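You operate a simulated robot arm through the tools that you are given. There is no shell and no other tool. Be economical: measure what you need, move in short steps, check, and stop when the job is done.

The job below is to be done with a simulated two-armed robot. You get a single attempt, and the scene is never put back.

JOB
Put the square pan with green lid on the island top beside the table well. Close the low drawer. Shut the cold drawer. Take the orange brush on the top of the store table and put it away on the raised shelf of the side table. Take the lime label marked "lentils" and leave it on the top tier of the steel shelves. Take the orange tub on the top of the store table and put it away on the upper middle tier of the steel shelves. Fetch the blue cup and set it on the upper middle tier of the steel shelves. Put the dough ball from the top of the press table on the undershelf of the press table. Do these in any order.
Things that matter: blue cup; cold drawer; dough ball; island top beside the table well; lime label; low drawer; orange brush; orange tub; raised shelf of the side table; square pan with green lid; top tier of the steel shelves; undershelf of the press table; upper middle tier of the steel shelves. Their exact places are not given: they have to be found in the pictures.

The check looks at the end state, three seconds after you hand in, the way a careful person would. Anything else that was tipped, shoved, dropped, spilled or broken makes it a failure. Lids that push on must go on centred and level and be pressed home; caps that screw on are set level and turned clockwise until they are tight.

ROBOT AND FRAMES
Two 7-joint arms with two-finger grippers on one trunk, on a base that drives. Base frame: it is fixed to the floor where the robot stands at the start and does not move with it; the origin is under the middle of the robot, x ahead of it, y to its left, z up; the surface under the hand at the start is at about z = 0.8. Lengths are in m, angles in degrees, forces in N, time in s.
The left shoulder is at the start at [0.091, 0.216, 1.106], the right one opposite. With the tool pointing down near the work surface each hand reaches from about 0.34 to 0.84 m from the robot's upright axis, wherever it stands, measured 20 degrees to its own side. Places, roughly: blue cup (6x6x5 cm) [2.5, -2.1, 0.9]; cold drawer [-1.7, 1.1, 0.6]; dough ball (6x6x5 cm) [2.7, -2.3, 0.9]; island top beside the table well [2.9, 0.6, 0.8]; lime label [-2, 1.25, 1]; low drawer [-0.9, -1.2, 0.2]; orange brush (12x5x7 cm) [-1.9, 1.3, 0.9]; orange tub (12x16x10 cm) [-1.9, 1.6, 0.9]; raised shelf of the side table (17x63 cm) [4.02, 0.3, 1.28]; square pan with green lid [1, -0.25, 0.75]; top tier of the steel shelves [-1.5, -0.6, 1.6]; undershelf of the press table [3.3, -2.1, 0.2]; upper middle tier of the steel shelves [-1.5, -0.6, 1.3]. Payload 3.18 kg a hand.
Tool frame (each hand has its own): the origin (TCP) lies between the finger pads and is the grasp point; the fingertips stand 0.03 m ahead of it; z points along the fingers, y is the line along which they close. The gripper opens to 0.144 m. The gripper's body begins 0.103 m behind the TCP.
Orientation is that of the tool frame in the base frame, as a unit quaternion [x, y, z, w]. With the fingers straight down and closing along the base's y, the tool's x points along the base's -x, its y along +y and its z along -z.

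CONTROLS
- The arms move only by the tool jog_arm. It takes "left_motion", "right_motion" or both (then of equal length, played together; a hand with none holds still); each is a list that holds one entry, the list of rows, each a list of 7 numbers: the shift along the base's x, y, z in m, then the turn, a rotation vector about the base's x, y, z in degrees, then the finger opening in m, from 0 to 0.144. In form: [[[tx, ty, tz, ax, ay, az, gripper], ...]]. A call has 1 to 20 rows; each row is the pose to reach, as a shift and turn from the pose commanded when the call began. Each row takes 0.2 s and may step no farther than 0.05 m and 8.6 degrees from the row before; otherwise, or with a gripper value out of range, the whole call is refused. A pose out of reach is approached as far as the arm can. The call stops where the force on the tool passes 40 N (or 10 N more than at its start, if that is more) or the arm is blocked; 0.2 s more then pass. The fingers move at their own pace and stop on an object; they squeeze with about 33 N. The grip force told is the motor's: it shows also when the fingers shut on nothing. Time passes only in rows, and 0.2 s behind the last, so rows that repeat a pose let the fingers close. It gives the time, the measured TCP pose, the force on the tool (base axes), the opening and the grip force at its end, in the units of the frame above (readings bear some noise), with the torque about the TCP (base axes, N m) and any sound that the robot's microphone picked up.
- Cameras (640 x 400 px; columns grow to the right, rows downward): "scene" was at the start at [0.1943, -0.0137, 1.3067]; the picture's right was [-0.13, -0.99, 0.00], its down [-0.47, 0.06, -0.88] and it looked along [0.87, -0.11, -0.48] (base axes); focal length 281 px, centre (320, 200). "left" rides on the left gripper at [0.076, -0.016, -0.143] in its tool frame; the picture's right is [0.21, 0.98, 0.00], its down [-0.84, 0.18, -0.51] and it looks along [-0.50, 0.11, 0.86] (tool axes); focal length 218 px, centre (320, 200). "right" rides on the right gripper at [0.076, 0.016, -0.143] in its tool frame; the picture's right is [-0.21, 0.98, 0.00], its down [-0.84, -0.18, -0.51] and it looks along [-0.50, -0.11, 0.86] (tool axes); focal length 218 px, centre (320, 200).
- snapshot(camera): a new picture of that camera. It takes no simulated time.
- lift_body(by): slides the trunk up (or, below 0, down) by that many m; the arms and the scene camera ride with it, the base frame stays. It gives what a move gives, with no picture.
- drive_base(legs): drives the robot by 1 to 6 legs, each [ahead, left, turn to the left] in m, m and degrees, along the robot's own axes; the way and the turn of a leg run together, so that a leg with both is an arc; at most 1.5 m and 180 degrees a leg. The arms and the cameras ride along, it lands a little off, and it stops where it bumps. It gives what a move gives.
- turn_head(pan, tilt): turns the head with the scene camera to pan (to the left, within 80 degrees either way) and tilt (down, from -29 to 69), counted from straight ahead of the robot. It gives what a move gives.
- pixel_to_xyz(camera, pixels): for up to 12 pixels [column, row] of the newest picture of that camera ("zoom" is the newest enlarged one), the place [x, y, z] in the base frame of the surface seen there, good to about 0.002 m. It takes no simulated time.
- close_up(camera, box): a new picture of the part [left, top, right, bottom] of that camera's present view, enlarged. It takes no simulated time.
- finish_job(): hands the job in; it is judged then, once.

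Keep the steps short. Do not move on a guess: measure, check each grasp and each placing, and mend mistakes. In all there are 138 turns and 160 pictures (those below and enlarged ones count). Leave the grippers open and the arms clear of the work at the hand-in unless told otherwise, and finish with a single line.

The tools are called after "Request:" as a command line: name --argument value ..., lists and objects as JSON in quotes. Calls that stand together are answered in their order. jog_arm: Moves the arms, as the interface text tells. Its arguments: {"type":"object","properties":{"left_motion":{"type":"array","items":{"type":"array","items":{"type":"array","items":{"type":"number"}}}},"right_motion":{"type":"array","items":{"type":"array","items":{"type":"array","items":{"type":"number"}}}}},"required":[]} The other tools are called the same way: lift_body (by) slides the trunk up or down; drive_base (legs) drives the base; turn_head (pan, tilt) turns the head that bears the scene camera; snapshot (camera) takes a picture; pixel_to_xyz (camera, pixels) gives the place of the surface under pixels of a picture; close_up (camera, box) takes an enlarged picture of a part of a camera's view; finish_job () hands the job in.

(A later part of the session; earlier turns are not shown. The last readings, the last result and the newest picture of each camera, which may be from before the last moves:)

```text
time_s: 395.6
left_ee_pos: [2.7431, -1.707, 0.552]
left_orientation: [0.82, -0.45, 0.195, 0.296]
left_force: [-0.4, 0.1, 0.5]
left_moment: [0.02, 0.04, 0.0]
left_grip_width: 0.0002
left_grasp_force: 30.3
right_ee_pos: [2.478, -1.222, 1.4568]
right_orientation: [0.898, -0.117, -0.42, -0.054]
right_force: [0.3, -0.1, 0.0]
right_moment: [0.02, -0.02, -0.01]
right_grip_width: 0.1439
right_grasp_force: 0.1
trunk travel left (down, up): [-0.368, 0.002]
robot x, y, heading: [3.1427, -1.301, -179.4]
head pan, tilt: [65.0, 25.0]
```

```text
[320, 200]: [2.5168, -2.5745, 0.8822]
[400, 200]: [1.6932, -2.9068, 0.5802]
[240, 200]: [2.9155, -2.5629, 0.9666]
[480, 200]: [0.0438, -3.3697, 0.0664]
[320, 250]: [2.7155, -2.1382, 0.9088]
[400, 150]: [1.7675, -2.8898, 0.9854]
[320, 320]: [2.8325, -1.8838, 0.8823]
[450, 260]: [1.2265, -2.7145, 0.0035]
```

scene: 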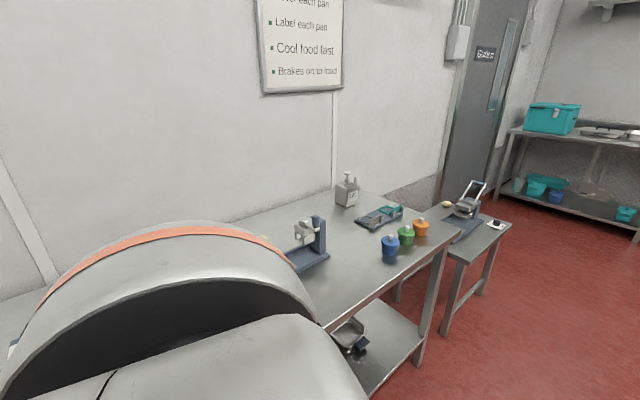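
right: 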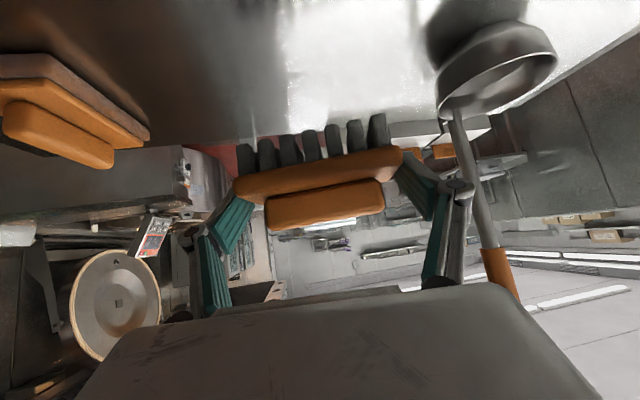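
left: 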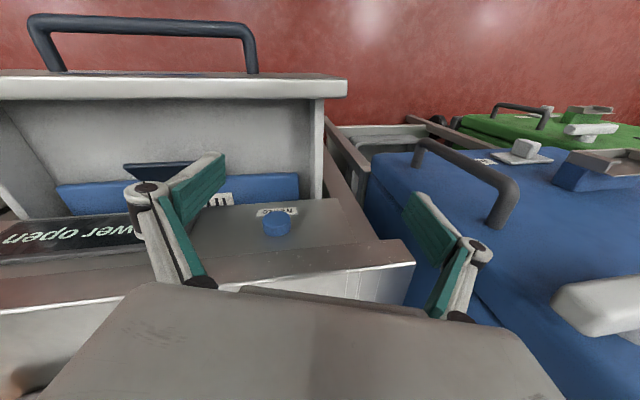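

I see the press and blue/green/orange cups on the table. I move to x≈2.9 and turn to face it.

Request:
drive_base --legs '[[0.24, 0.06, 0], [0, 0, 89.5]]'

Request:
turn_head --pan -8 --tilt 42

Request:
snapshot --camera "scene"

Request:
pixel_to_xyz --camera "scene" --pixels '[[320, 300], [320, 240], [400, 240], [320, 200], [420, 200], [480, 230], [250, 250], [320, 340], [350, 220], [500, 210]]'

```text
time_s: 401.2
left_ee_pos: [3.3031, -1.7651, 0.552]
left_orientation: [0.9, 0.254, 0.346, 0.075]
left_force: [0.4, -0.6, 0.0]
left_moment: [-0.02, 0.03, -0.02]
left_grip_width: 0.0002
left_grasp_force: 30.9
right_ee_pos: [2.8141, -2.0233, 1.4565]
right_orientation: [0.722, 0.548, -0.337, 0.256]
right_force: [-0.2, 0.5, 0.6]
right_moment: [-0.06, 0.02, -0.01]
right_grip_width: 0.1439
right_grasp_force: 0.0
trunk travel left (down, up): [-0.368, 0.002]
robot x, y, heading: [2.8996, -1.3663, -90.1]
head pan, tilt: [65.0, 25.0]
```

```text
time_s: 402.6
left_ee_pos: [3.3034, -1.7654, 0.5515]
left_orientation: [0.9, 0.253, 0.346, 0.075]
left_force: [0.3, 0.3, -0.4]
left_moment: [0.03, 0.02, -0.02]
left_grip_width: 0.0
left_grasp_force: 30.7
right_ee_pos: [2.8141, -2.0238, 1.4569]
right_orientation: [0.722, 0.547, -0.338, 0.256]
right_force: [0.3, 0.7, 0.1]
right_moment: [0.01, 0.0, 0.01]
right_grip_width: 0.1437
right_grasp_force: 0.0
trunk travel left (down, up): [-0.368, 0.002]
robot x, y, heading: [2.9017, -1.362, -90.3]
head pan, tilt: [-8.0, 42.0]
```

```text
48 pictures are left
```

scene: 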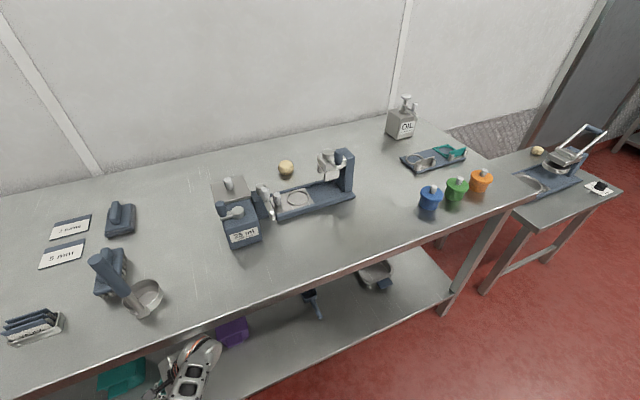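

```text
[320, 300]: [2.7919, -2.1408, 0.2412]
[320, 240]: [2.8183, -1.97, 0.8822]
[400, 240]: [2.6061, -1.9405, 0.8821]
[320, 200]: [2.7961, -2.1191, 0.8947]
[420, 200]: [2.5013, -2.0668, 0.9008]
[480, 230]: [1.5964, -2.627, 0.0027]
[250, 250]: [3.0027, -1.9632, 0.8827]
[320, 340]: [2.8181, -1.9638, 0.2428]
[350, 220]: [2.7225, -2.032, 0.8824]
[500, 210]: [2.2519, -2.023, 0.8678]
```

Dough ball at (286,167), blue cup at (431,197), undershelf z≈0.242 with a free zone near (2.8,-2.0). I measure both objects.

Request:
close_up --camera "scene" --box '[250, 140, 500, 230]'

Request:
pixel_to_xyz --camera "scene" --pixels '[[286, 162], [286, 168], [279, 167], [294, 167], [286, 175], [431, 190], [424, 197], [439, 197], [430, 208], [346, 155], [265, 195], [457, 185]]'

```text
2.56 times, centred on (375, 185) of scene
```

zoom: 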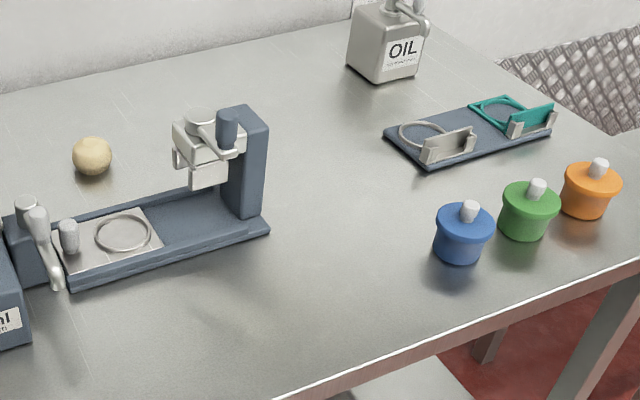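

```text
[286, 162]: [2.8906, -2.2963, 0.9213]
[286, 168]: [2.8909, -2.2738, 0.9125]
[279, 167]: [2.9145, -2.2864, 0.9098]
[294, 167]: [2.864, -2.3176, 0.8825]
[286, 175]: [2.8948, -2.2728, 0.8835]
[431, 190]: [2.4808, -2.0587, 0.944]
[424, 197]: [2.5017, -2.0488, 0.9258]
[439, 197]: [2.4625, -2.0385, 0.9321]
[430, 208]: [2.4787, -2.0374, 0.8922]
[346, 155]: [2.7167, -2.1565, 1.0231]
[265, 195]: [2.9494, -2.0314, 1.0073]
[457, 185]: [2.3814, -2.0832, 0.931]
```

Dough centre ≈(2.89,-2.293,0.905); cup centre ≈(2.481,-2.06), rim z≈0.93. I step closer and lower the trunk.

Request:
drive_base --legs '[[0.09, 0.1, 0]]'

Request:
lift_body --by -0.19

Request:
turn_head --pan 0 --tilt 45

Request:
snapshot --camera "scene"

```text
time_s: 404.2
left_ee_pos: [3.3957, -1.8363, 0.5458]
left_orientation: [0.902, 0.246, 0.348, 0.065]
left_force: [-0.3, 0.5, -1.1]
left_moment: [-0.01, 0.04, 0.01]
left_grip_width: 0.0
left_grasp_force: 30.7
right_ee_pos: [2.9095, -2.1097, 1.4577]
right_orientation: [0.722, 0.547, -0.336, 0.258]
right_force: [0.9, -0.2, 0.9]
right_moment: [0.01, -0.02, 0.02]
right_grip_width: 0.1441
right_grasp_force: 0.1
trunk travel left (down, up): [-0.368, 0.002]
robot x, y, heading: [3.0005, -1.4525, -89.9]
head pan, tilt: [-8.0, 42.0]
```

```text
time_s: 406.2
left_ee_pos: [3.4034, -1.8396, 0.357]
left_orientation: [0.903, 0.23, 0.356, 0.072]
left_force: [0.8, 0.2, 0.0]
left_moment: [0.02, 0.01, -0.04]
left_grip_width: 0.0
left_grasp_force: 31.0
right_ee_pos: [2.9139, -2.1103, 1.268]
right_orientation: [0.721, 0.548, -0.337, 0.257]
right_force: [0.2, 0.1, 0.4]
right_moment: [-0.03, 0.02, -0.03]
right_grip_width: 0.1441
right_grasp_force: 0.0
trunk travel left (down, up): [-0.178, 0.192]
robot x, y, heading: [3.0005, -1.4523, -90.0]
head pan, tilt: [-8.0, 42.0]
```

```text
time_s: 406.9
left_ee_pos: [3.4078, -1.8414, 0.3556]
left_orientation: [0.902, 0.232, 0.357, 0.072]
left_force: [0.1, 0.7, -0.1]
left_moment: [-0.06, 0.0, -0.02]
left_grip_width: 0.0001
left_grasp_force: 30.4
right_ee_pos: [2.9149, -2.1132, 1.2661]
right_orientation: [0.722, 0.548, -0.337, 0.255]
right_force: [1.1, 0.2, 0.4]
right_moment: [-0.02, 0.0, 0.01]
right_grip_width: 0.1439
right_grasp_force: 0.0
trunk travel left (down, up): [-0.178, 0.192]
robot x, y, heading: [3.0019, -1.4532, -89.8]
head pan, tilt: [0.0, 45.0]
```

```text
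46 pictures are left
```

scene: 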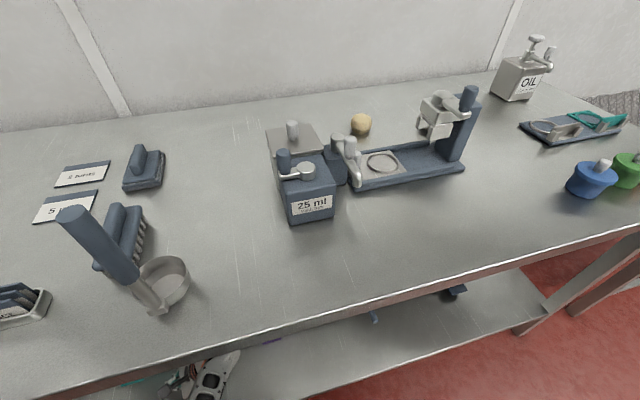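

The view confirms the ball and free space around it. I move above, tilt to 25° pitch, descend, grip and lift.

Request:
jog_arm --right_motion '[[[-0.003, -0.026, -0.033, 3.6, -0.5, 2.2, 0.12], [-0.007, -0.052, -0.067, 7.1, -1, 4.4, 0.1], [-0.01, -0.078, -0.1, 10.7, -1.5, 6.6, 0.1], [-0.014, -0.104, -0.134, 14.2, -1.9, 8.7, 0.1], [-0.018, -0.13, -0.167, 17.8, -2.4, 10.9, 0.1], [-0.021, -0.156, -0.2, 21.3, -2.9, 13.1, 0.1], [-0.025, -0.182, -0.235, 24.9, -3.4, 15.3, 0.1], [-0.025, -0.182, -0.27, 24.9, -3.4, 15.3, 0.1], [-0.025, -0.182, -0.31, 24.9, -3.4, 15.3, 0.1], [-0.025, -0.182, -0.348, 24.9, -3.4, 15.3, 0.1], [-0.025, -0.182, -0.348, 24.9, -3.4, 15.3, 0.06], [-0.025, -0.182, -0.348, 24.9, -3.4, 15.3, 0.04], [-0.025, -0.182, -0.348, 24.9, -3.4, 15.3, 0.04]]]'

Request:
snapshot --camera "right"

```text
time_s: 409.7
left_ee_pos: [3.4127, -1.8443, 0.3585]
left_orientation: [0.9, 0.237, 0.359, 0.073]
left_force: [0.3, -0.3, 0.4]
left_moment: [0.0, -0.02, 0.01]
left_grip_width: 0.0003
left_grasp_force: 30.4
right_ee_pos: [2.8901, -2.2949, 0.9169]
right_orientation: [0.69, 0.691, -0.152, 0.152]
right_force: [-0.2, -0.4, -0.2]
right_moment: [-0.01, 0.0, -0.01]
right_grip_width: 0.0509
right_grasp_force: 32.6
trunk travel left (down, up): [-0.178, 0.192]
robot x, y, heading: [3.0001, -1.4504, -90.1]
head pan, tilt: [0.0, 45.0]
```

```text
45 pictures are left
```

right: 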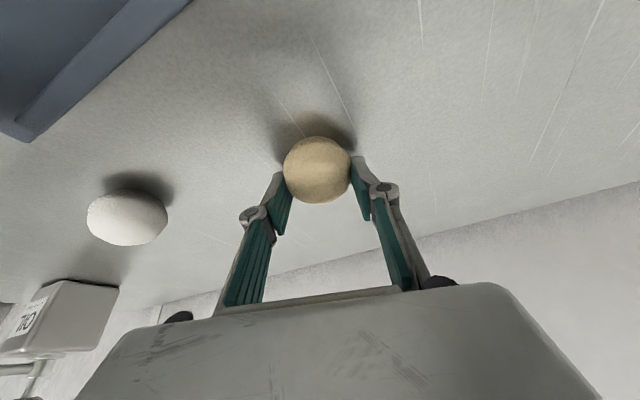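

A second, white ball lies behind the press at (125,215). I measure both, since the job's rough place is (2.7,-2.3).

Request:
pixel_to_xyz --camera "right" --pixels '[[125, 215], [125, 195], [90, 220], [165, 220], [317, 165], [125, 240], [60, 310]]'

Request:
close_up --camera "right" --box '[60, 120, 380, 280]'

```text
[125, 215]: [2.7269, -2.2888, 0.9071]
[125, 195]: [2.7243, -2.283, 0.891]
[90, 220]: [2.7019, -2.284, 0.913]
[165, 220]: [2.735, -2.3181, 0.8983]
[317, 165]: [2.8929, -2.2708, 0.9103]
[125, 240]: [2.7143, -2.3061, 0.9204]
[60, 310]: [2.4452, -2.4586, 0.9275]
```

```text
2.00 times, centred on (220, 200) of right
```

zoom: 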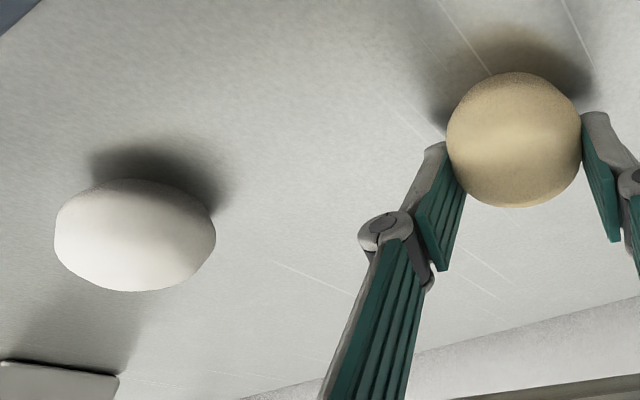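

The white, oblate 6×6×5 ball at (2.706,-2.307) is the dough ball; the tan one is something else and hasn't moved. I release it, rise, and step 6 cm closer.

Request:
jog_arm --right_motion '[[[0, 0, 0, 0, 0, 0, 0.07], [0, 0, 0, 0, 0, 0, 0.1], [0, 0, 0.04, 0, 0, 0, 0.1], [0, 0, 0.085, 0, 0, 0, 0.1], [0, 0, 0.13, 0, 0, 0, 0.1], [-0.01, 0.01, 0.17, 2.5, -0.6, -5, 0.1], [-0.02, 0.02, 0.2, 5, -1.1, -10, 0.1], [-0.03, 0.02, 0.2, 7.6, -1.7, -15, 0.1], [-0.04, 0.02, 0.2, 10, -2.2, -20, 0.1], [-0.05, 0.02, 0.2, 12.6, -2.8, -24.9, 0.1]]]'

Request:
drive_base --legs '[[0.06, 0, 0]]'

Request:
snapshot --camera "scene"

```text
time_s: 411.9
left_ee_pos: [3.4146, -1.8436, 0.3579]
left_orientation: [0.9, 0.237, 0.357, 0.072]
left_force: [0.1, 0.6, -0.3]
left_moment: [0.0, 0.02, 0.03]
left_grip_width: 0.0
left_grasp_force: 30.5
right_ee_pos: [2.8579, -2.2156, 1.1245]
right_orientation: [0.841, 0.53, -0.09, 0.058]
right_force: [0.4, 0.5, 0.6]
right_moment: [-0.05, 0.12, -0.02]
right_grip_width: 0.1001
right_grasp_force: 0.0
right hand out of reach, approached as far as the arm can: row 5, 6, 7, 8, 9, 10
trunk travel left (down, up): [-0.178, 0.192]
robot x, y, heading: [2.9985, -1.4529, -89.7]
head pan, tilt: [0.0, 45.0]
```

```text
time_s: 412.9
left_ee_pos: [3.4194, -1.8739, 0.3608]
left_orientation: [0.898, 0.238, 0.363, 0.076]
left_force: [0.3, -0.8, -0.5]
left_moment: [0.0, 0.01, 0.0]
left_grip_width: 0.0003
left_grasp_force: 30.3
right_ee_pos: [2.8562, -2.2497, 1.1216]
right_orientation: [0.84, 0.532, -0.088, 0.059]
right_force: [-0.1, 0.1, -0.1]
right_moment: [-0.03, -0.01, 0.01]
right_grip_width: 0.1
right_grasp_force: 0.0
trunk travel left (down, up): [-0.178, 0.192]
robot x, y, heading: [3.0014, -1.482, -89.6]
head pan, tilt: [0.0, 45.0]
stopped in leg 1: the robot was blocked; the commanded pose is now the measured one
```

```text
43 pictures are left
```

scene: 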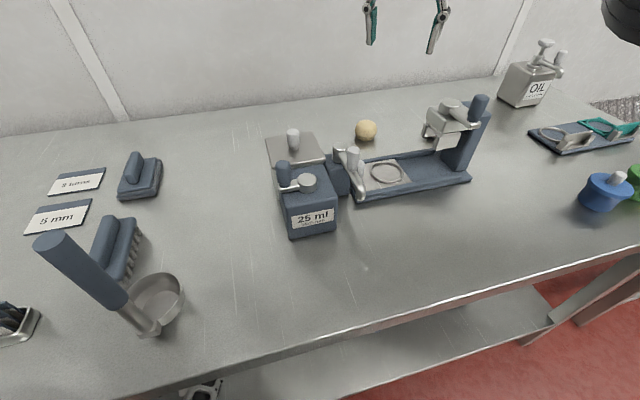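

The base is against the undershelf now. I turn the hand (heading -60°, so its camera avoids the press tower) and hover above the white dough ball.

Request:
jog_arm --right_motion '[[[-0.02, -0.007, 0, -1.3, 0, 6.9, 0.1], [-0.04, -0.014, 0, -2.6, 0, 13.8, 0.1], [-0.06, -0.022, 0, -3.8, 0, 20.6, 0.1], [-0.08, -0.03, 0, -5.1, 0, 27.5, 0.1], [-0.1, -0.037, 0, -6.4, 0, 34.4, 0.1], [-0.12, -0.045, 0, -7.7, 0, 41.3, 0.1], [-0.137, -0.052, 0, -8.9, -0.1, 48.1, 0.1], [-0.15, -0.057, -0.02, -10.2, -0.1, 55, 0.1]]]'

Request:
snapshot --camera "right"

Request:
pixel_to_xyz --camera "right" --pixels '[[320, 60], [320, 80], [320, 100], [300, 80], [340, 80], [320, 40]]'

```text
time_s: 414.7
left_ee_pos: [3.4214, -1.8717, 0.3562]
left_orientation: [0.899, 0.24, 0.359, 0.073]
left_force: [1.9, 0.4, -0.7]
left_moment: [-0.06, 0.03, -0.03]
left_grip_width: 0.0002
left_grasp_force: 31.3
right_ee_pos: [2.7829, -2.2063, 1.1362]
right_orientation: [0.614, 0.74, -0.134, 0.239]
right_force: [4.4, 0.4, 0.3]
right_moment: [-0.01, 0.47, -0.28]
right_grip_width: 0.1002
right_grasp_force: 0.1
right hand out of reach, approached as far as the arm can: row 2, 3, 4, 5, 6, 7, 8
trunk travel left (down, up): [-0.178, 0.192]
robot x, y, heading: [2.9966, -1.4823, -89.8]
head pan, tilt: [0.0, 45.0]
```

```text
42 pictures are left
```

right: 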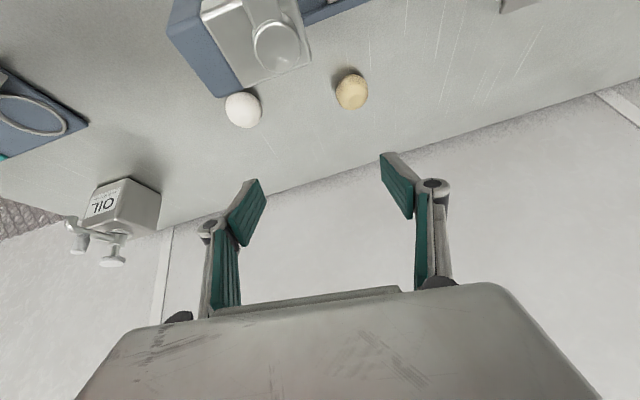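

```text
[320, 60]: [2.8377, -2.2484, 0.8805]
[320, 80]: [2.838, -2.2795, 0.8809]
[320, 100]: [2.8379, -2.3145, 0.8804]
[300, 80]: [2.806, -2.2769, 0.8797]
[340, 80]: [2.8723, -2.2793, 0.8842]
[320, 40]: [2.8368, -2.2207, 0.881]
```

Out of reach because the shoulder is too low for this height. I raise the trunk 0.12 and redo the hover pose.

Request:
lift_body --by 0.12

Request:
jog_arm --right_motion '[[[-0.013, -0.017, -0.02, 1.1, 1.4, 3, 0.1], [-0.026, -0.034, -0.04, 2.3, 2.8, 6.1, 0.1], [-0.039, -0.051, -0.06, 3.4, 4.3, 9.1, 0.1], [-0.052, -0.068, -0.09, 4.5, 5.7, 12.1, 0.1], [-0.065, -0.085, -0.12, 5.7, 7.1, 15.2, 0.1], [-0.077, -0.101, -0.15, 6.8, 8.5, 18.2, 0.1], [-0.077, -0.101, -0.19, 6.8, 8.5, 18.2, 0.1]]]'

Request:
snapshot --camera "right"

Request:
snapshot --camera "scene"

```text
time_s: 416.2
left_ee_pos: [3.4175, -1.8721, 0.4788]
left_orientation: [0.898, 0.238, 0.362, 0.072]
left_force: [0.8, 0.3, -0.7]
left_moment: [0.01, 0.01, -0.02]
left_grip_width: 0.0001
left_grasp_force: 30.3
right_ee_pos: [2.7706, -2.1944, 1.2873]
right_orientation: [0.61, 0.733, -0.154, 0.26]
right_force: [0.2, 0.1, 0.3]
right_moment: [-0.01, 0.0, -0.01]
right_grip_width: 0.0999
right_grasp_force: 0.1
trunk travel left (down, up): [-0.298, 0.072]
robot x, y, heading: [2.9995, -1.4824, -89.6]
head pan, tilt: [0.0, 45.0]
```

```text
time_s: 417.8
left_ee_pos: [3.4153, -1.8729, 0.4823]
left_orientation: [0.897, 0.238, 0.365, 0.077]
left_force: [-0.2, 0.2, 1.1]
left_moment: [-0.03, 0.01, -0.02]
left_grip_width: 0.0001
left_grasp_force: 31.3
right_ee_pos: [2.6706, -2.1175, 1.1905]
right_orientation: [0.597, 0.759, -0.156, 0.206]
right_force: [-4.3, 3.1, -3.6]
right_moment: [-0.48, -0.49, 0.22]
right_grip_width: 0.0999
right_grasp_force: 0.1
right hand out of reach, approached as far as the arm can: row 1, 2, 3, 4, 5, 6, 7
trunk travel left (down, up): [-0.298, 0.072]
robot x, y, heading: [2.9972, -1.4842, -89.8]
head pan, tilt: [0.0, 45.0]
```

```text
41 pictures are left
```

right: 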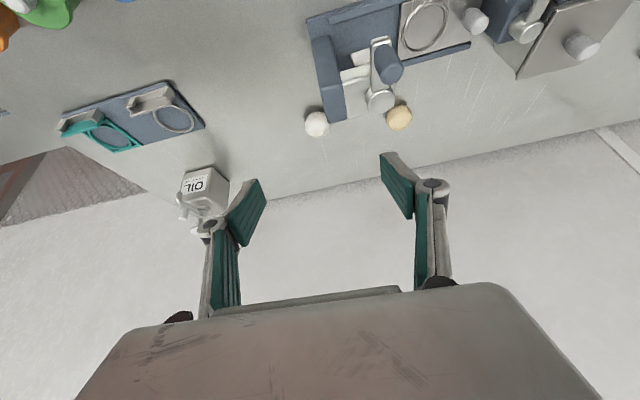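

```text
40 pictures are left
```

scene: 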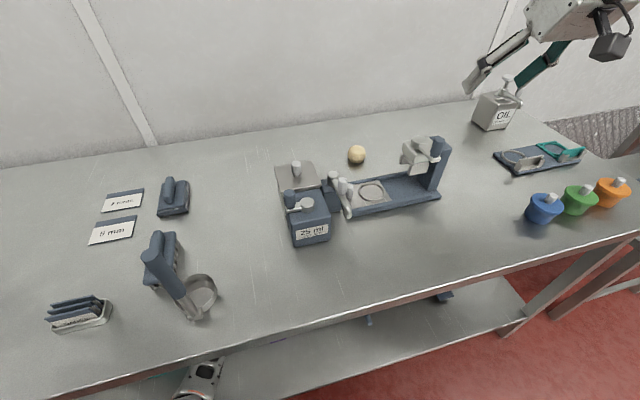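

The wrist can't yaw that way, and the press tower blocks other approaches to the dough ball. With few turns left, I free the arm, restore its natural pose and go for the blue cup first.

Request:
jog_arm --right_motion '[[[0, 0.01, 0.02, -4, 0.2, -5.7, 0.1], [0, 0.02, 0.03, -8.1, 0.3, -11.4, 0.1], [0, 0.03, 0.04, -12.1, 0.5, -17.1, 0.1], [0, 0.04, 0.05, -16.2, 0.6, -22.8, 0.08], [0, 0.05, 0.05, -20.2, 0.8, -28.5, 0.08]]]'

Request:
drive_base --legs '[[-0.1, 0, 0], [0, -0.25, 0]]'

Request:
lift_body --by -0.12

Request:
turn_head --pan -20 --tilt 45

Request:
close_up --camera "scene" --box '[200, 130, 520, 330]'

```text
time_s: 419.0
left_ee_pos: [3.4186, -1.8729, 0.48]
left_orientation: [0.898, 0.237, 0.363, 0.075]
left_force: [-0.1, 1.2, -0.3]
left_moment: [-0.02, 0.0, -0.01]
left_grip_width: 0.0001
left_grasp_force: 30.8
right_ee_pos: [2.6804, -2.0736, 1.2389]
right_orientation: [0.718, 0.553, -0.337, 0.255]
right_force: [-1.1, 0.5, -0.3]
right_moment: [-0.02, 0.01, 0.01]
right_grip_width: 0.0801
right_grasp_force: 0.0
trunk travel left (down, up): [-0.298, 0.072]
robot x, y, heading: [2.9984, -1.4859, -89.7]
head pan, tilt: [0.0, 45.0]
```

```text
time_s: 422.5
left_ee_pos: [3.1743, -1.7747, 0.4792]
left_orientation: [0.897, 0.241, 0.362, 0.073]
left_force: [-0.2, 0.6, -0.2]
left_moment: [-0.02, 0.0, 0.0]
left_grip_width: 0.0
left_grasp_force: 30.9
right_ee_pos: [2.4387, -1.9808, 1.2389]
right_orientation: [0.715, 0.558, -0.335, 0.255]
right_force: [-0.4, 0.0, 0.2]
right_moment: [-0.01, 0.01, 0.02]
right_grip_width: 0.0802
right_grasp_force: 0.1
trunk travel left (down, up): [-0.298, 0.072]
robot x, y, heading: [2.7511, -1.3863, -89.3]
head pan, tilt: [0.0, 45.0]
```

```text
time_s: 424.0
left_ee_pos: [3.1788, -1.7754, 0.3616]
left_orientation: [0.897, 0.226, 0.37, 0.08]
left_force: [0.7, -0.5, 0.1]
left_moment: [-0.04, 0.02, -0.03]
left_grip_width: 0.0001
left_grasp_force: 30.9
right_ee_pos: [2.4372, -1.981, 1.119]
right_orientation: [0.715, 0.558, -0.336, 0.255]
right_force: [-0.2, 0.1, 0.4]
right_moment: [0.0, 0.0, -0.03]
right_grip_width: 0.0801
right_grasp_force: 0.1
trunk travel left (down, up): [-0.178, 0.192]
robot x, y, heading: [2.7521, -1.3857, -89.0]
head pan, tilt: [0.0, 45.0]
```

```text
time_s: 424.8
left_ee_pos: [3.1863, -1.776, 0.3616]
left_orientation: [0.896, 0.227, 0.373, 0.08]
left_force: [0.0, -0.3, 0.2]
left_moment: [0.0, -0.03, -0.04]
left_grip_width: 0.0001
left_grasp_force: 30.5
right_ee_pos: [2.4382, -1.9805, 1.1185]
right_orientation: [0.716, 0.557, -0.335, 0.254]
right_force: [-0.3, 0.6, 0.1]
right_moment: [-0.03, 0.01, -0.05]
right_grip_width: 0.0801
right_grasp_force: 0.0
trunk travel left (down, up): [-0.178, 0.192]
robot x, y, heading: [2.7554, -1.3859, -89.2]
head pan, tilt: [-20.0, 45.0]
```

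```text
2.00 times, centred on (360, 230) of scene
```

zoom: 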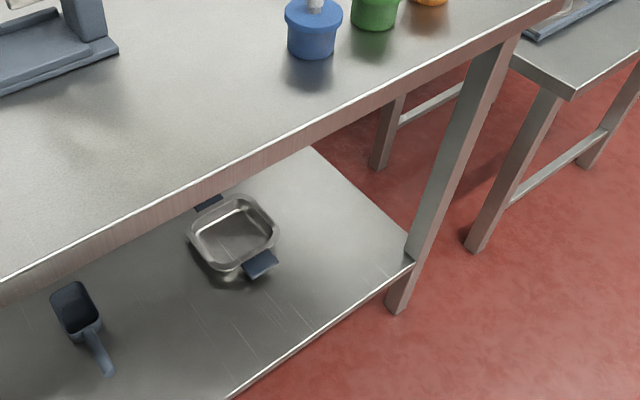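

The arm is back to normal. I measure the cup once more from here.

Request:
close_up --camera "scene" --box '[320, 110, 420, 170]'

Request:
pixel_to_xyz --camera "scene" --pixels '[[344, 142], [370, 141], [357, 155], [357, 144], [357, 134], [376, 138], [357, 147]]'

```text
6.40 times, centred on (370, 140) of scene
```

zoom: 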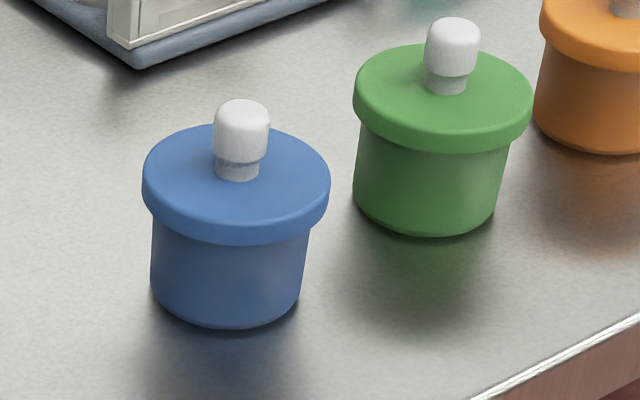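

```text
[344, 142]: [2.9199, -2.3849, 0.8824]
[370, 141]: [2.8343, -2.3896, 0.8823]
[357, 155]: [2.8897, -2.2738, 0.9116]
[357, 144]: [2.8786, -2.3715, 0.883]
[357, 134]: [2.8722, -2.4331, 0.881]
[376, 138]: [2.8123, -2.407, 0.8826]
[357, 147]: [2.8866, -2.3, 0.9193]
```

Those pixels referred to the older picture; I measure in the zoom instead.

Request:
pixel_to_xyz --camera "zoom" --pixels '[[150, 190], [325, 195], [236, 225], [180, 150], [236, 160], [240, 110], [300, 150], [226, 300], [360, 90], [420, 130]]'

```text
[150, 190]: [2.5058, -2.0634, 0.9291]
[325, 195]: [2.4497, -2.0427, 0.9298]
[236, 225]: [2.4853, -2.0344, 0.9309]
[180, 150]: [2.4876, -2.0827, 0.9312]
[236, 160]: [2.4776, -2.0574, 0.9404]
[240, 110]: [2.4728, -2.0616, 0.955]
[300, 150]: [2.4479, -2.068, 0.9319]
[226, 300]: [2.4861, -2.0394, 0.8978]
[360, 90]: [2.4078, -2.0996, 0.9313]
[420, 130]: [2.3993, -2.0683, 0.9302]
```

Cup lid centre (2.4765,-2.061), rim z 0.932, radius 0.03. I descend, grip it and lift in one call.

Request:
jog_arm --right_motion '[[[0.013, -0.027, -0.033, 0, 0, 0, 0.08], [0.025, -0.054, -0.066, 0, 0, 0, 0.08], [0.038, -0.0805, -0.1, 0, 0, 0, 0.08], [0.038, -0.0805, -0.14, 0, 0, 0, 0.08], [0.038, -0.0805, -0.175, 0, 0, 0, 0.08], [0.038, -0.0805, -0.2, 0, 0, 0, 0.08], [0.038, -0.0805, -0.2, 0, 0, 0, 0.06], [0.038, -0.0805, -0.2, 0, 0, 0, 0.04], [0.038, -0.0805, -0.2, 0, 0, 0, 0.04], [0.038, -0.0805, -0.17, 0, 0, 0, 0.04], [0.038, -0.0805, -0.13, 0, 0, 0, 0.04], [0.038, -0.06, -0.09, 0, 0, 0, 0.04], [0.038, -0.02, -0.06, 0, 0, 0, 0.04], [0.038, 0.02, -0.03, 0, 0, 0, 0.04], [0.038, 0.06, 0, 0, 0, 0, 0.04]]]'

Request:
snapshot --camera "right"

```text
time_s: 428.0
left_ee_pos: [3.19, -1.7805, 0.3645]
left_orientation: [0.895, 0.23, 0.374, 0.083]
left_force: [0.7, -0.6, -0.2]
left_moment: [-0.04, -0.04, -0.01]
left_grip_width: 0.0002
left_grasp_force: 30.4
right_ee_pos: [2.4755, -1.92, 1.1195]
right_orientation: [0.715, 0.557, -0.336, 0.256]
right_force: [1.0, 1.5, -0.4]
right_moment: [0.01, 0.0, -0.01]
right_grip_width: 0.0641
right_grasp_force: 32.6
trunk travel left (down, up): [-0.178, 0.192]
robot x, y, heading: [2.7531, -1.3873, -89.0]
head pan, tilt: [-20.0, 45.0]
```

```text
37 pictures are left
```

right: 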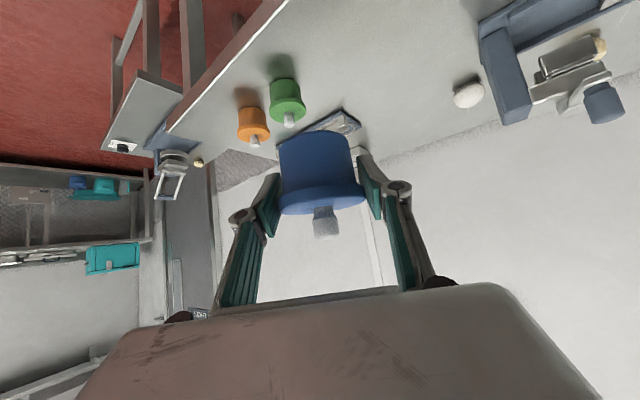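

Cup is held. I drive west along the aisle to the steel shelves, turn to -131°, and raise the trunk.

Request:
drive_base --legs '[[-0.15, 0, 0], [0, 0, -91], [1.4, 0.2, 0], [1.4, 0, 0], [0, -1.42, 0], [0.1, 0, 49]]'

Request:
lift_body --by 0.19

Request:
turn_head --pan -30 --tilt 18

Request:
snapshot --camera "scene"

```text
time_s: 460.7
left_ee_pos: [-0.1066, -0.7459, 0.3645]
left_orientation: [0.919, -0.09, 0.324, 0.205]
left_force: [-0.2, 0.0, 0.7]
left_moment: [-0.02, 0.03, -0.01]
left_grip_width: 0.0
left_grasp_force: 30.4
right_ee_pos: [-0.744, -0.3951, 1.1199]
right_orientation: [0.863, 0.278, -0.402, 0.124]
right_force: [0.1, -0.4, -1.3]
right_moment: [0.02, -0.02, -0.01]
right_grip_width: 0.0641
right_grasp_force: 33.2
trunk travel left (down, up): [-0.178, 0.192]
robot x, y, heading: [-0.1878, -0.1656, -129.4]
head pan, tilt: [-20.0, 45.0]
```

```text
time_s: 462.8
left_ee_pos: [-0.1059, -0.7453, 0.5546]
left_orientation: [0.92, -0.089, 0.323, 0.205]
left_force: [-0.8, -0.2, -0.2]
left_moment: [-0.03, 0.0, 0.01]
left_grip_width: 0.0
left_grasp_force: 30.8
right_ee_pos: [-0.7443, -0.3932, 1.309]
right_orientation: [0.863, 0.279, -0.402, 0.124]
right_force: [0.3, -0.7, -0.5]
right_moment: [-0.01, -0.01, 0.0]
right_grip_width: 0.0641
right_grasp_force: 32.9
trunk travel left (down, up): [-0.368, 0.002]
robot x, y, heading: [-0.1846, -0.1648, -129.4]
head pan, tilt: [-20.0, 45.0]
```

```text
time_s: 463.7
left_ee_pos: [-0.1064, -0.7458, 0.5538]
left_orientation: [0.919, -0.09, 0.324, 0.205]
left_force: [0.9, 0.1, -0.3]
left_moment: [-0.01, 0.05, 0.0]
left_grip_width: 0.0
left_grasp_force: 30.8
right_ee_pos: [-0.7443, -0.394, 1.3089]
right_orientation: [0.864, 0.277, -0.402, 0.124]
right_force: [1.1, -0.2, -0.3]
right_moment: [-0.02, -0.04, -0.02]
right_grip_width: 0.0642
right_grasp_force: 32.8
trunk travel left (down, up): [-0.368, 0.002]
robot x, y, heading: [-0.1864, -0.1592, -129.3]
head pan, tilt: [-30.0, 18.0]
```

```text
36 pictures are left
```

scene: 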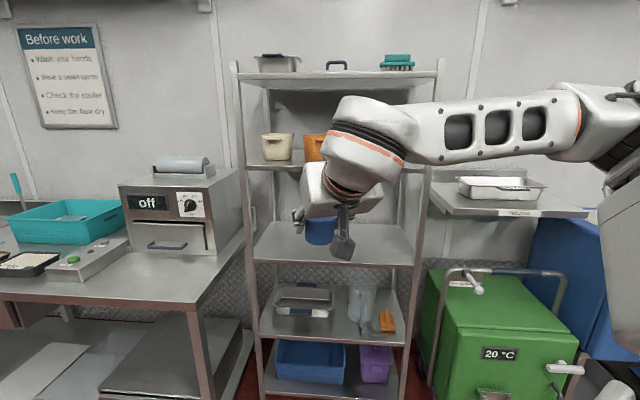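

Shelf ahead. I extend and raise the cup (bottom ≈1.37), then slide the base so the cup is just in front of the free spot between PEAS and the right post.

Request:
jog_arm --right_motion '[[[-0.024, -0.029, 0.025, 0, 0, 0, 0.04], [-0.048, -0.058, 0.05, 0, 0, 0, 0.04], [-0.072, -0.087, 0.075, 0, 0, 0, 0.04], [-0.095, -0.116, 0.1, 0, 0, 0, 0.04]]]'

Request:
drive_base --legs '[[0.163, -0.4755, 0]]'

Request:
snapshot --camera "scene"

Request:
snapshot --camera "right"

```text
time_s: 464.7
left_ee_pos: [-0.107, -0.7467, 0.5545]
left_orientation: [0.919, -0.09, 0.324, 0.205]
left_force: [0.0, 0.3, -0.1]
left_moment: [0.02, 0.04, -0.03]
left_grip_width: 0.0
left_grasp_force: 30.2
right_ee_pos: [-0.84, -0.5125, 1.4091]
right_orientation: [0.863, 0.278, -0.403, 0.123]
right_force: [-0.9, -0.6, -0.4]
right_moment: [-0.01, 0.01, -0.02]
right_grip_width: 0.064
right_grasp_force: 32.2
trunk travel left (down, up): [-0.368, 0.002]
robot x, y, heading: [-0.1855, -0.1637, -129.6]
head pan, tilt: [-30.0, 18.0]
```

```text
time_s: 469.4
left_ee_pos: [-0.5756, -0.5699, 0.5541]
left_orientation: [0.919, -0.089, 0.324, 0.206]
left_force: [0.1, 0.7, 0.3]
left_moment: [0.0, -0.02, 0.0]
left_grip_width: 0.0
left_grasp_force: 30.7
right_ee_pos: [-1.3089, -0.3387, 1.4091]
right_orientation: [0.863, 0.279, -0.402, 0.125]
right_force: [-0.5, 0.5, 0.0]
right_moment: [0.01, 0.02, 0.0]
right_grip_width: 0.0643
right_grasp_force: 33.3
trunk travel left (down, up): [-0.368, 0.002]
robot x, y, heading: [-0.6564, 0.0118, -129.3]
head pan, tilt: [-30.0, 18.0]
```

```text
35 pictures are left
```

scene: 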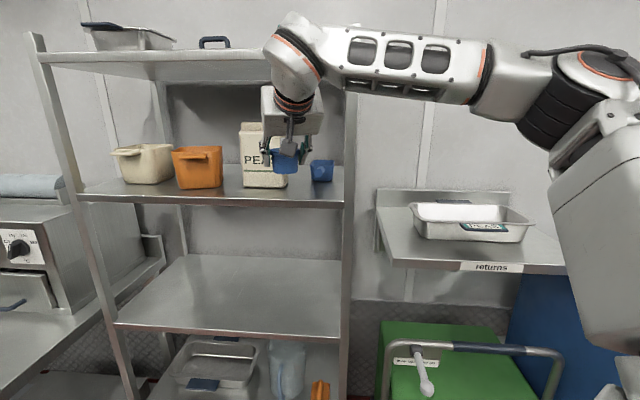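

```text
34 pictures are left
```

right: 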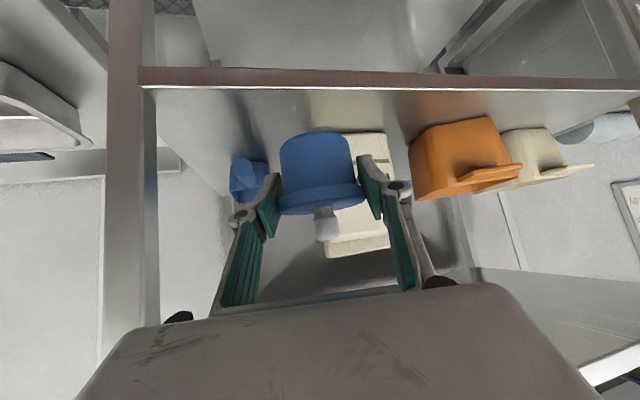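

8 cm in front, aligned (t≈0.19). I move in and lower to just above the tier.

Request:
jog_arm --right_motion '[[[-0.038, -0.012, 0, 0, 0, 0, 0.04], [-0.077, -0.023, 0, 0, 0, 0, 0.04], [-0.077, -0.023, -0.03, 0, 0, 0, 0.04], [-0.077, -0.023, -0.055, 0, 0, 0, 0.04], [-0.077, -0.023, -0.066, 0, 0, 0, 0.04], [-0.077, -0.023, -0.07, 0, 0, 0, 0.04]]]'

Request:
jog_arm --right_motion '[[[0, 0, -0.002, 0, 0, 0, 0.04], [0, 0, -0.004, 0, 0, 0, 0.04]]]'

Request:
close_up --camera "scene" --box '[220, 90, 380, 220]'

```text
time_s: 470.8
left_ee_pos: [-0.5748, -0.5694, 0.5548]
left_orientation: [0.919, -0.089, 0.324, 0.205]
left_force: [0.1, 0.7, -0.1]
left_moment: [0.01, 0.0, -0.03]
left_grip_width: 0.0001
left_grasp_force: 30.7
right_ee_pos: [-1.3857, -0.362, 1.3392]
right_orientation: [0.863, 0.279, -0.403, 0.125]
right_force: [-0.6, 0.2, -0.3]
right_moment: [0.01, 0.04, 0.01]
right_grip_width: 0.0641
right_grasp_force: 33.1
trunk travel left (down, up): [-0.368, 0.002]
robot x, y, heading: [-0.6587, 0.0139, -129.0]
head pan, tilt: [-30.0, 18.0]
```

```text
time_s: 471.4
left_ee_pos: [-0.5746, -0.5702, 0.5561]
left_orientation: [0.92, -0.088, 0.323, 0.205]
left_force: [-0.3, 0.2, 0.3]
left_moment: [0.02, -0.02, 0.04]
left_grip_width: 0.0001
left_grasp_force: 30.1
right_ee_pos: [-1.3859, -0.3603, 1.3364]
right_orientation: [0.862, 0.278, -0.404, 0.126]
right_force: [-1.6, -1.9, 9.0]
right_moment: [-0.03, 0.05, -0.01]
right_grip_width: 0.0639
right_grasp_force: 32.9
trunk travel left (down, up): [-0.368, 0.002]
robot x, y, heading: [-0.6582, 0.0118, -129.2]
head pan, tilt: [-30.0, 18.0]
```

```text
3.08 times, centred on (300, 155) of scene
```

zoom: 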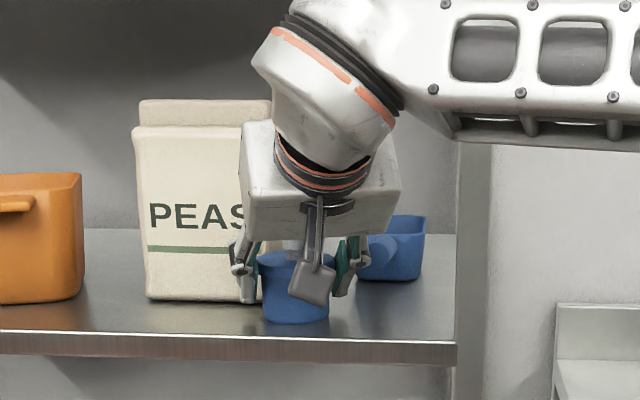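

Contact (9 N). I open to 0.08 and retreat along the tool axis.

Request:
jog_arm --right_motion '[[[0, 0, 0.002, 0, 0, 0, 0.075], [0, 0, 0.002, 0, 0, 0, 0.082], [0, 0, 0.002, 0, 0, 0, 0.082], [0.018, 0.013, 0.02, 0, 0, 0, 0.082], [0.045, 0.031, 0.045, 0, 0, 0, 0.082], [0.075, 0.052, 0.065, 0, 0, 0, 0.082], [0.11, 0.075, 0.085, 0, 0, 0, 0.1], [0.145, 0.1, 0.1, 0, 0, 0, 0.144]]]'

Request:
close_up --camera "scene" --box '[60, 20, 380, 220]'

```text
time_s: 473.2
left_ee_pos: [-0.5737, -0.57, 0.555]
left_orientation: [0.919, -0.088, 0.324, 0.205]
left_force: [0.2, 0.2, 0.2]
left_moment: [-0.02, 0.02, 0.01]
left_grip_width: 0.0
left_grasp_force: 30.0
right_ee_pos: [-1.2392, -0.259, 1.4372]
right_orientation: [0.863, 0.28, -0.402, 0.126]
right_force: [0.3, -0.4, -0.4]
right_moment: [-0.02, -0.01, 0.0]
right_grip_width: 0.1439
right_grasp_force: 0.1
trunk travel left (down, up): [-0.368, 0.002]
robot x, y, heading: [-0.6561, 0.0149, -129.2]
head pan, tilt: [-30.0, 18.0]
```

```text
2.00 times, centred on (220, 120) of scene
```

zoom: 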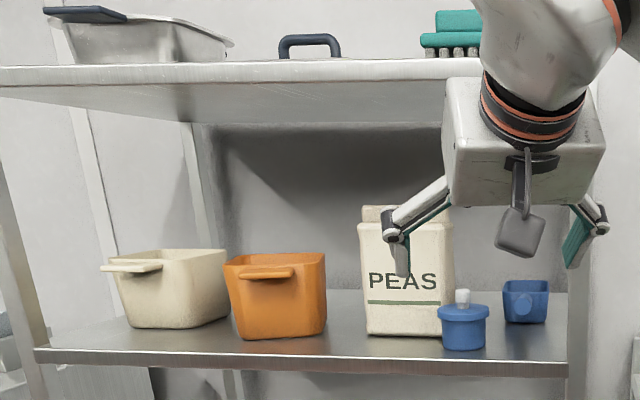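

The blue cup stands on the tier. Now the pan: I turn and approach the well table's west end at heading +20° (keeping the parked left hand clear of the sink).

Request:
drive_base --legs '[[0, 0.19, 0], [0, 0, 149], [0.417, -0.258, 0]]'

Request:
lift_body --by -0.17

Request:
turn_head --pan -28 --tilt 30

Request:
snapshot --camera "scene"

```text
time_s: 484.1
left_ee_pos: [0.2109, 0.3198, 0.5541]
left_orientation: [0.34, 0.859, 0.286, -0.254]
left_force: [0.4, 0.8, 0.0]
left_moment: [0.0, 0.03, 0.01]
left_grip_width: 0.0
left_grasp_force: 30.7
right_ee_pos: [0.6088, -0.2983, 1.435]
right_orientation: [-0.029, 0.906, 0.008, 0.422]
right_force: [0.1, 0.7, -0.4]
right_moment: [-0.01, -0.01, -0.02]
right_grip_width: 0.1441
right_grasp_force: 0.1
trunk travel left (down, up): [-0.368, 0.002]
robot x, y, heading: [-0.0286, -0.2193, 18.5]
head pan, tilt: [-30.0, 18.0]
```

```text
time_s: 486.0
left_ee_pos: [0.2095, 0.3203, 0.3847]
left_orientation: [0.343, 0.856, 0.289, -0.256]
left_force: [0.3, -0.5, -0.4]
left_moment: [0.01, -0.04, 0.03]
left_grip_width: 0.0
left_grasp_force: 30.9
right_ee_pos: [0.6072, -0.298, 1.2663]
right_orientation: [-0.029, 0.906, 0.009, 0.423]
right_force: [0.1, -0.2, 0.2]
right_moment: [0.01, 0.03, 0.03]
right_grip_width: 0.1438
right_grasp_force: 0.1
trunk travel left (down, up): [-0.198, 0.172]
robot x, y, heading: [-0.0273, -0.2176, 18.6]
head pan, tilt: [-30.0, 18.0]
```

```text
time_s: 486.8
left_ee_pos: [0.2113, 0.3222, 0.3855]
left_orientation: [0.342, 0.857, 0.289, -0.255]
left_force: [-0.7, 0.8, 0.7]
left_moment: [0.03, 0.01, 0.01]
left_grip_width: 0.0
left_grasp_force: 30.8
right_ee_pos: [0.6082, -0.2981, 1.265]
right_orientation: [-0.029, 0.906, 0.008, 0.422]
right_force: [0.0, -0.8, 0.8]
right_moment: [0.0, -0.02, 0.01]
right_grip_width: 0.1442
right_grasp_force: 0.1
trunk travel left (down, up): [-0.198, 0.172]
robot x, y, heading: [-0.0295, -0.2155, 18.5]
head pan, tilt: [-28.0, 30.0]
```

```text
31 pictures are left
```

scene: 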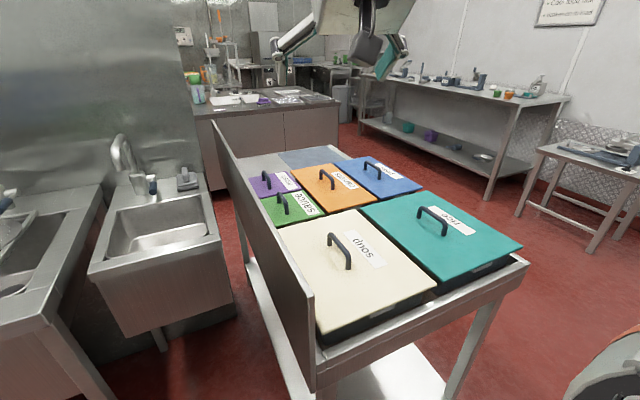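

The green "sauce" pan's handle is at (284,205). I zoom and measure.

Request:
close_up --camera "scene" --box '[240, 165, 350, 235]'

Request:
pixel_to_xyz --camera "zoom" --pixels '[[240, 170], [258, 210], [280, 260], [200, 250], [330, 180], [460, 270], [240, 360], [150, 215], [250, 190], [100, 150], [200, 80]]'

```text
5.71 times, centred on (295, 200) of scene
```

zoom: 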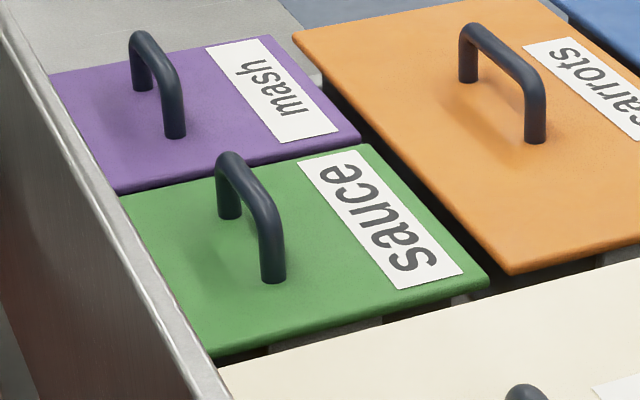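

```text
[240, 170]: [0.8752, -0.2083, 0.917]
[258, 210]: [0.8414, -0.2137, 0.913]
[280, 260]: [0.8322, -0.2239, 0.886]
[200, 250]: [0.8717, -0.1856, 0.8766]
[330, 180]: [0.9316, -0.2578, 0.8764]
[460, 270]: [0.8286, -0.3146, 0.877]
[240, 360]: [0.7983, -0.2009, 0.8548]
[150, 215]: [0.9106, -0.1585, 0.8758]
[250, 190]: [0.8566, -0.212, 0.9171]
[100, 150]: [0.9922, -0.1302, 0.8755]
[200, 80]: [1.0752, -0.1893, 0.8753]
```

Handle bar centre (0.862,-0.211), top z≈0.92, along ~+15°. I turn the hand to +16°, descend and grip it.

Request:
jog_arm --right_motion '[[[0.032, 0.011, -0.027, 0, 0, 1.5, 0.1], [0.064, 0.022, -0.055, 0, 0, 3, 0.08], [0.095, 0.033, -0.082, 0, 0, 4.5, 0.06], [0.127, 0.044, -0.11, 0, 0, 6, 0.06], [0.159, 0.055, -0.137, 0, 0, 7.5, 0.06], [0.19, 0.066, -0.165, 0, 0, 9, 0.06], [0.222, 0.077, -0.192, 0, 0, 10.5, 0.06], [0.254, 0.087, -0.22, 0, 0, 12, 0.06], [0.254, 0.087, -0.265, 0, 0, 12, 0.06], [0.254, 0.087, -0.31, 0, 0, 12, 0.06], [0.254, 0.087, -0.34, 0, 0, 12, 0.06], [0.254, 0.087, -0.356, 0, 0, 12, 0.06], [0.254, 0.087, -0.356, 0, 0, 12, 0.02], [0.254, 0.087, -0.356, 0, 0, 12, 0], [0.254, 0.087, -0.356, 0, 0, 12, 0]]]'

Request:
snapshot --camera "right"

```text
time_s: 490.0
left_ee_pos: [0.2091, 0.324, 0.3848]
left_orientation: [0.341, 0.857, 0.29, -0.257]
left_force: [0.3, -0.8, 0.3]
left_moment: [-0.01, -0.01, -0.02]
left_grip_width: 0.0
left_grasp_force: 30.6
right_ee_pos: [0.8631, -0.2114, 0.9098]
right_orientation: [-0.125, 0.898, 0.052, 0.418]
right_force: [-0.2, 0.8, 0.3]
right_moment: [0.06, -0.19, 0.07]
right_grip_width: 0.0115
right_grasp_force: 32.6
trunk travel left (down, up): [-0.198, 0.172]
robot x, y, heading: [-0.0291, -0.2196, 18.6]
head pan, tilt: [-28.0, 30.0]
```

```text
29 pictures are left
```

right: 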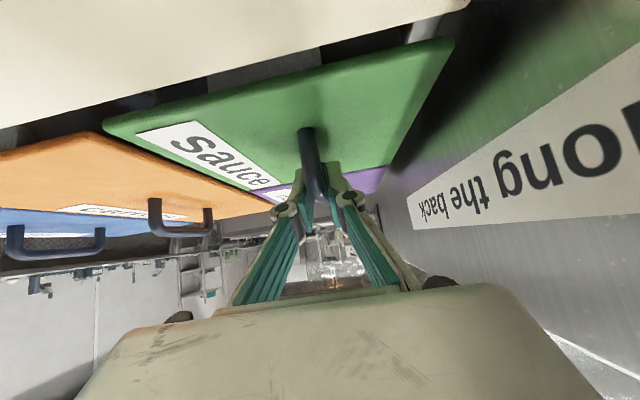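

The bar is gripped (0.0115 m). I lift 15 cm slowly and check that the pan comes with the lid.

Request:
jog_arm --right_motion '[[[0, 0, 0.015, 0, 0, 0, 0], [0, 0, 0.035, 0, 0, 0, 0], [0, 0, 0.06, 0, 0, 0, 0], [0, 0, 0.09, 0, 0, 0, 0], [0, 0, 0.12, 0, 0, 0, 0], [0, 0, 0.15, 0, 0, 0, 0]]]'

Request:
snapshot --camera "scene"

```text
time_s: 491.4
left_ee_pos: [0.2092, 0.3229, 0.3864]
left_orientation: [0.341, 0.857, 0.29, -0.257]
left_force: [-0.7, 0.5, -0.6]
left_moment: [-0.02, -0.01, 0.01]
left_grip_width: 0.0
left_grasp_force: 31.3
right_ee_pos: [0.8622, -0.2105, 1.0606]
right_orientation: [-0.124, 0.898, 0.052, 0.418]
right_force: [-0.4, 0.0, -3.5]
right_moment: [0.06, 0.03, 0.0]
right_grip_width: 0.012
right_grasp_force: 33.5
trunk travel left (down, up): [-0.198, 0.172]
robot x, y, heading: [-0.03, -0.2213, 18.6]
head pan, tilt: [-28.0, 30.0]
```

```text
28 pictures are left
```

scene: 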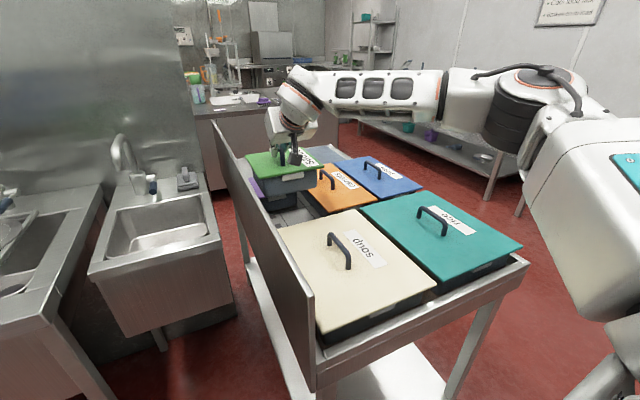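

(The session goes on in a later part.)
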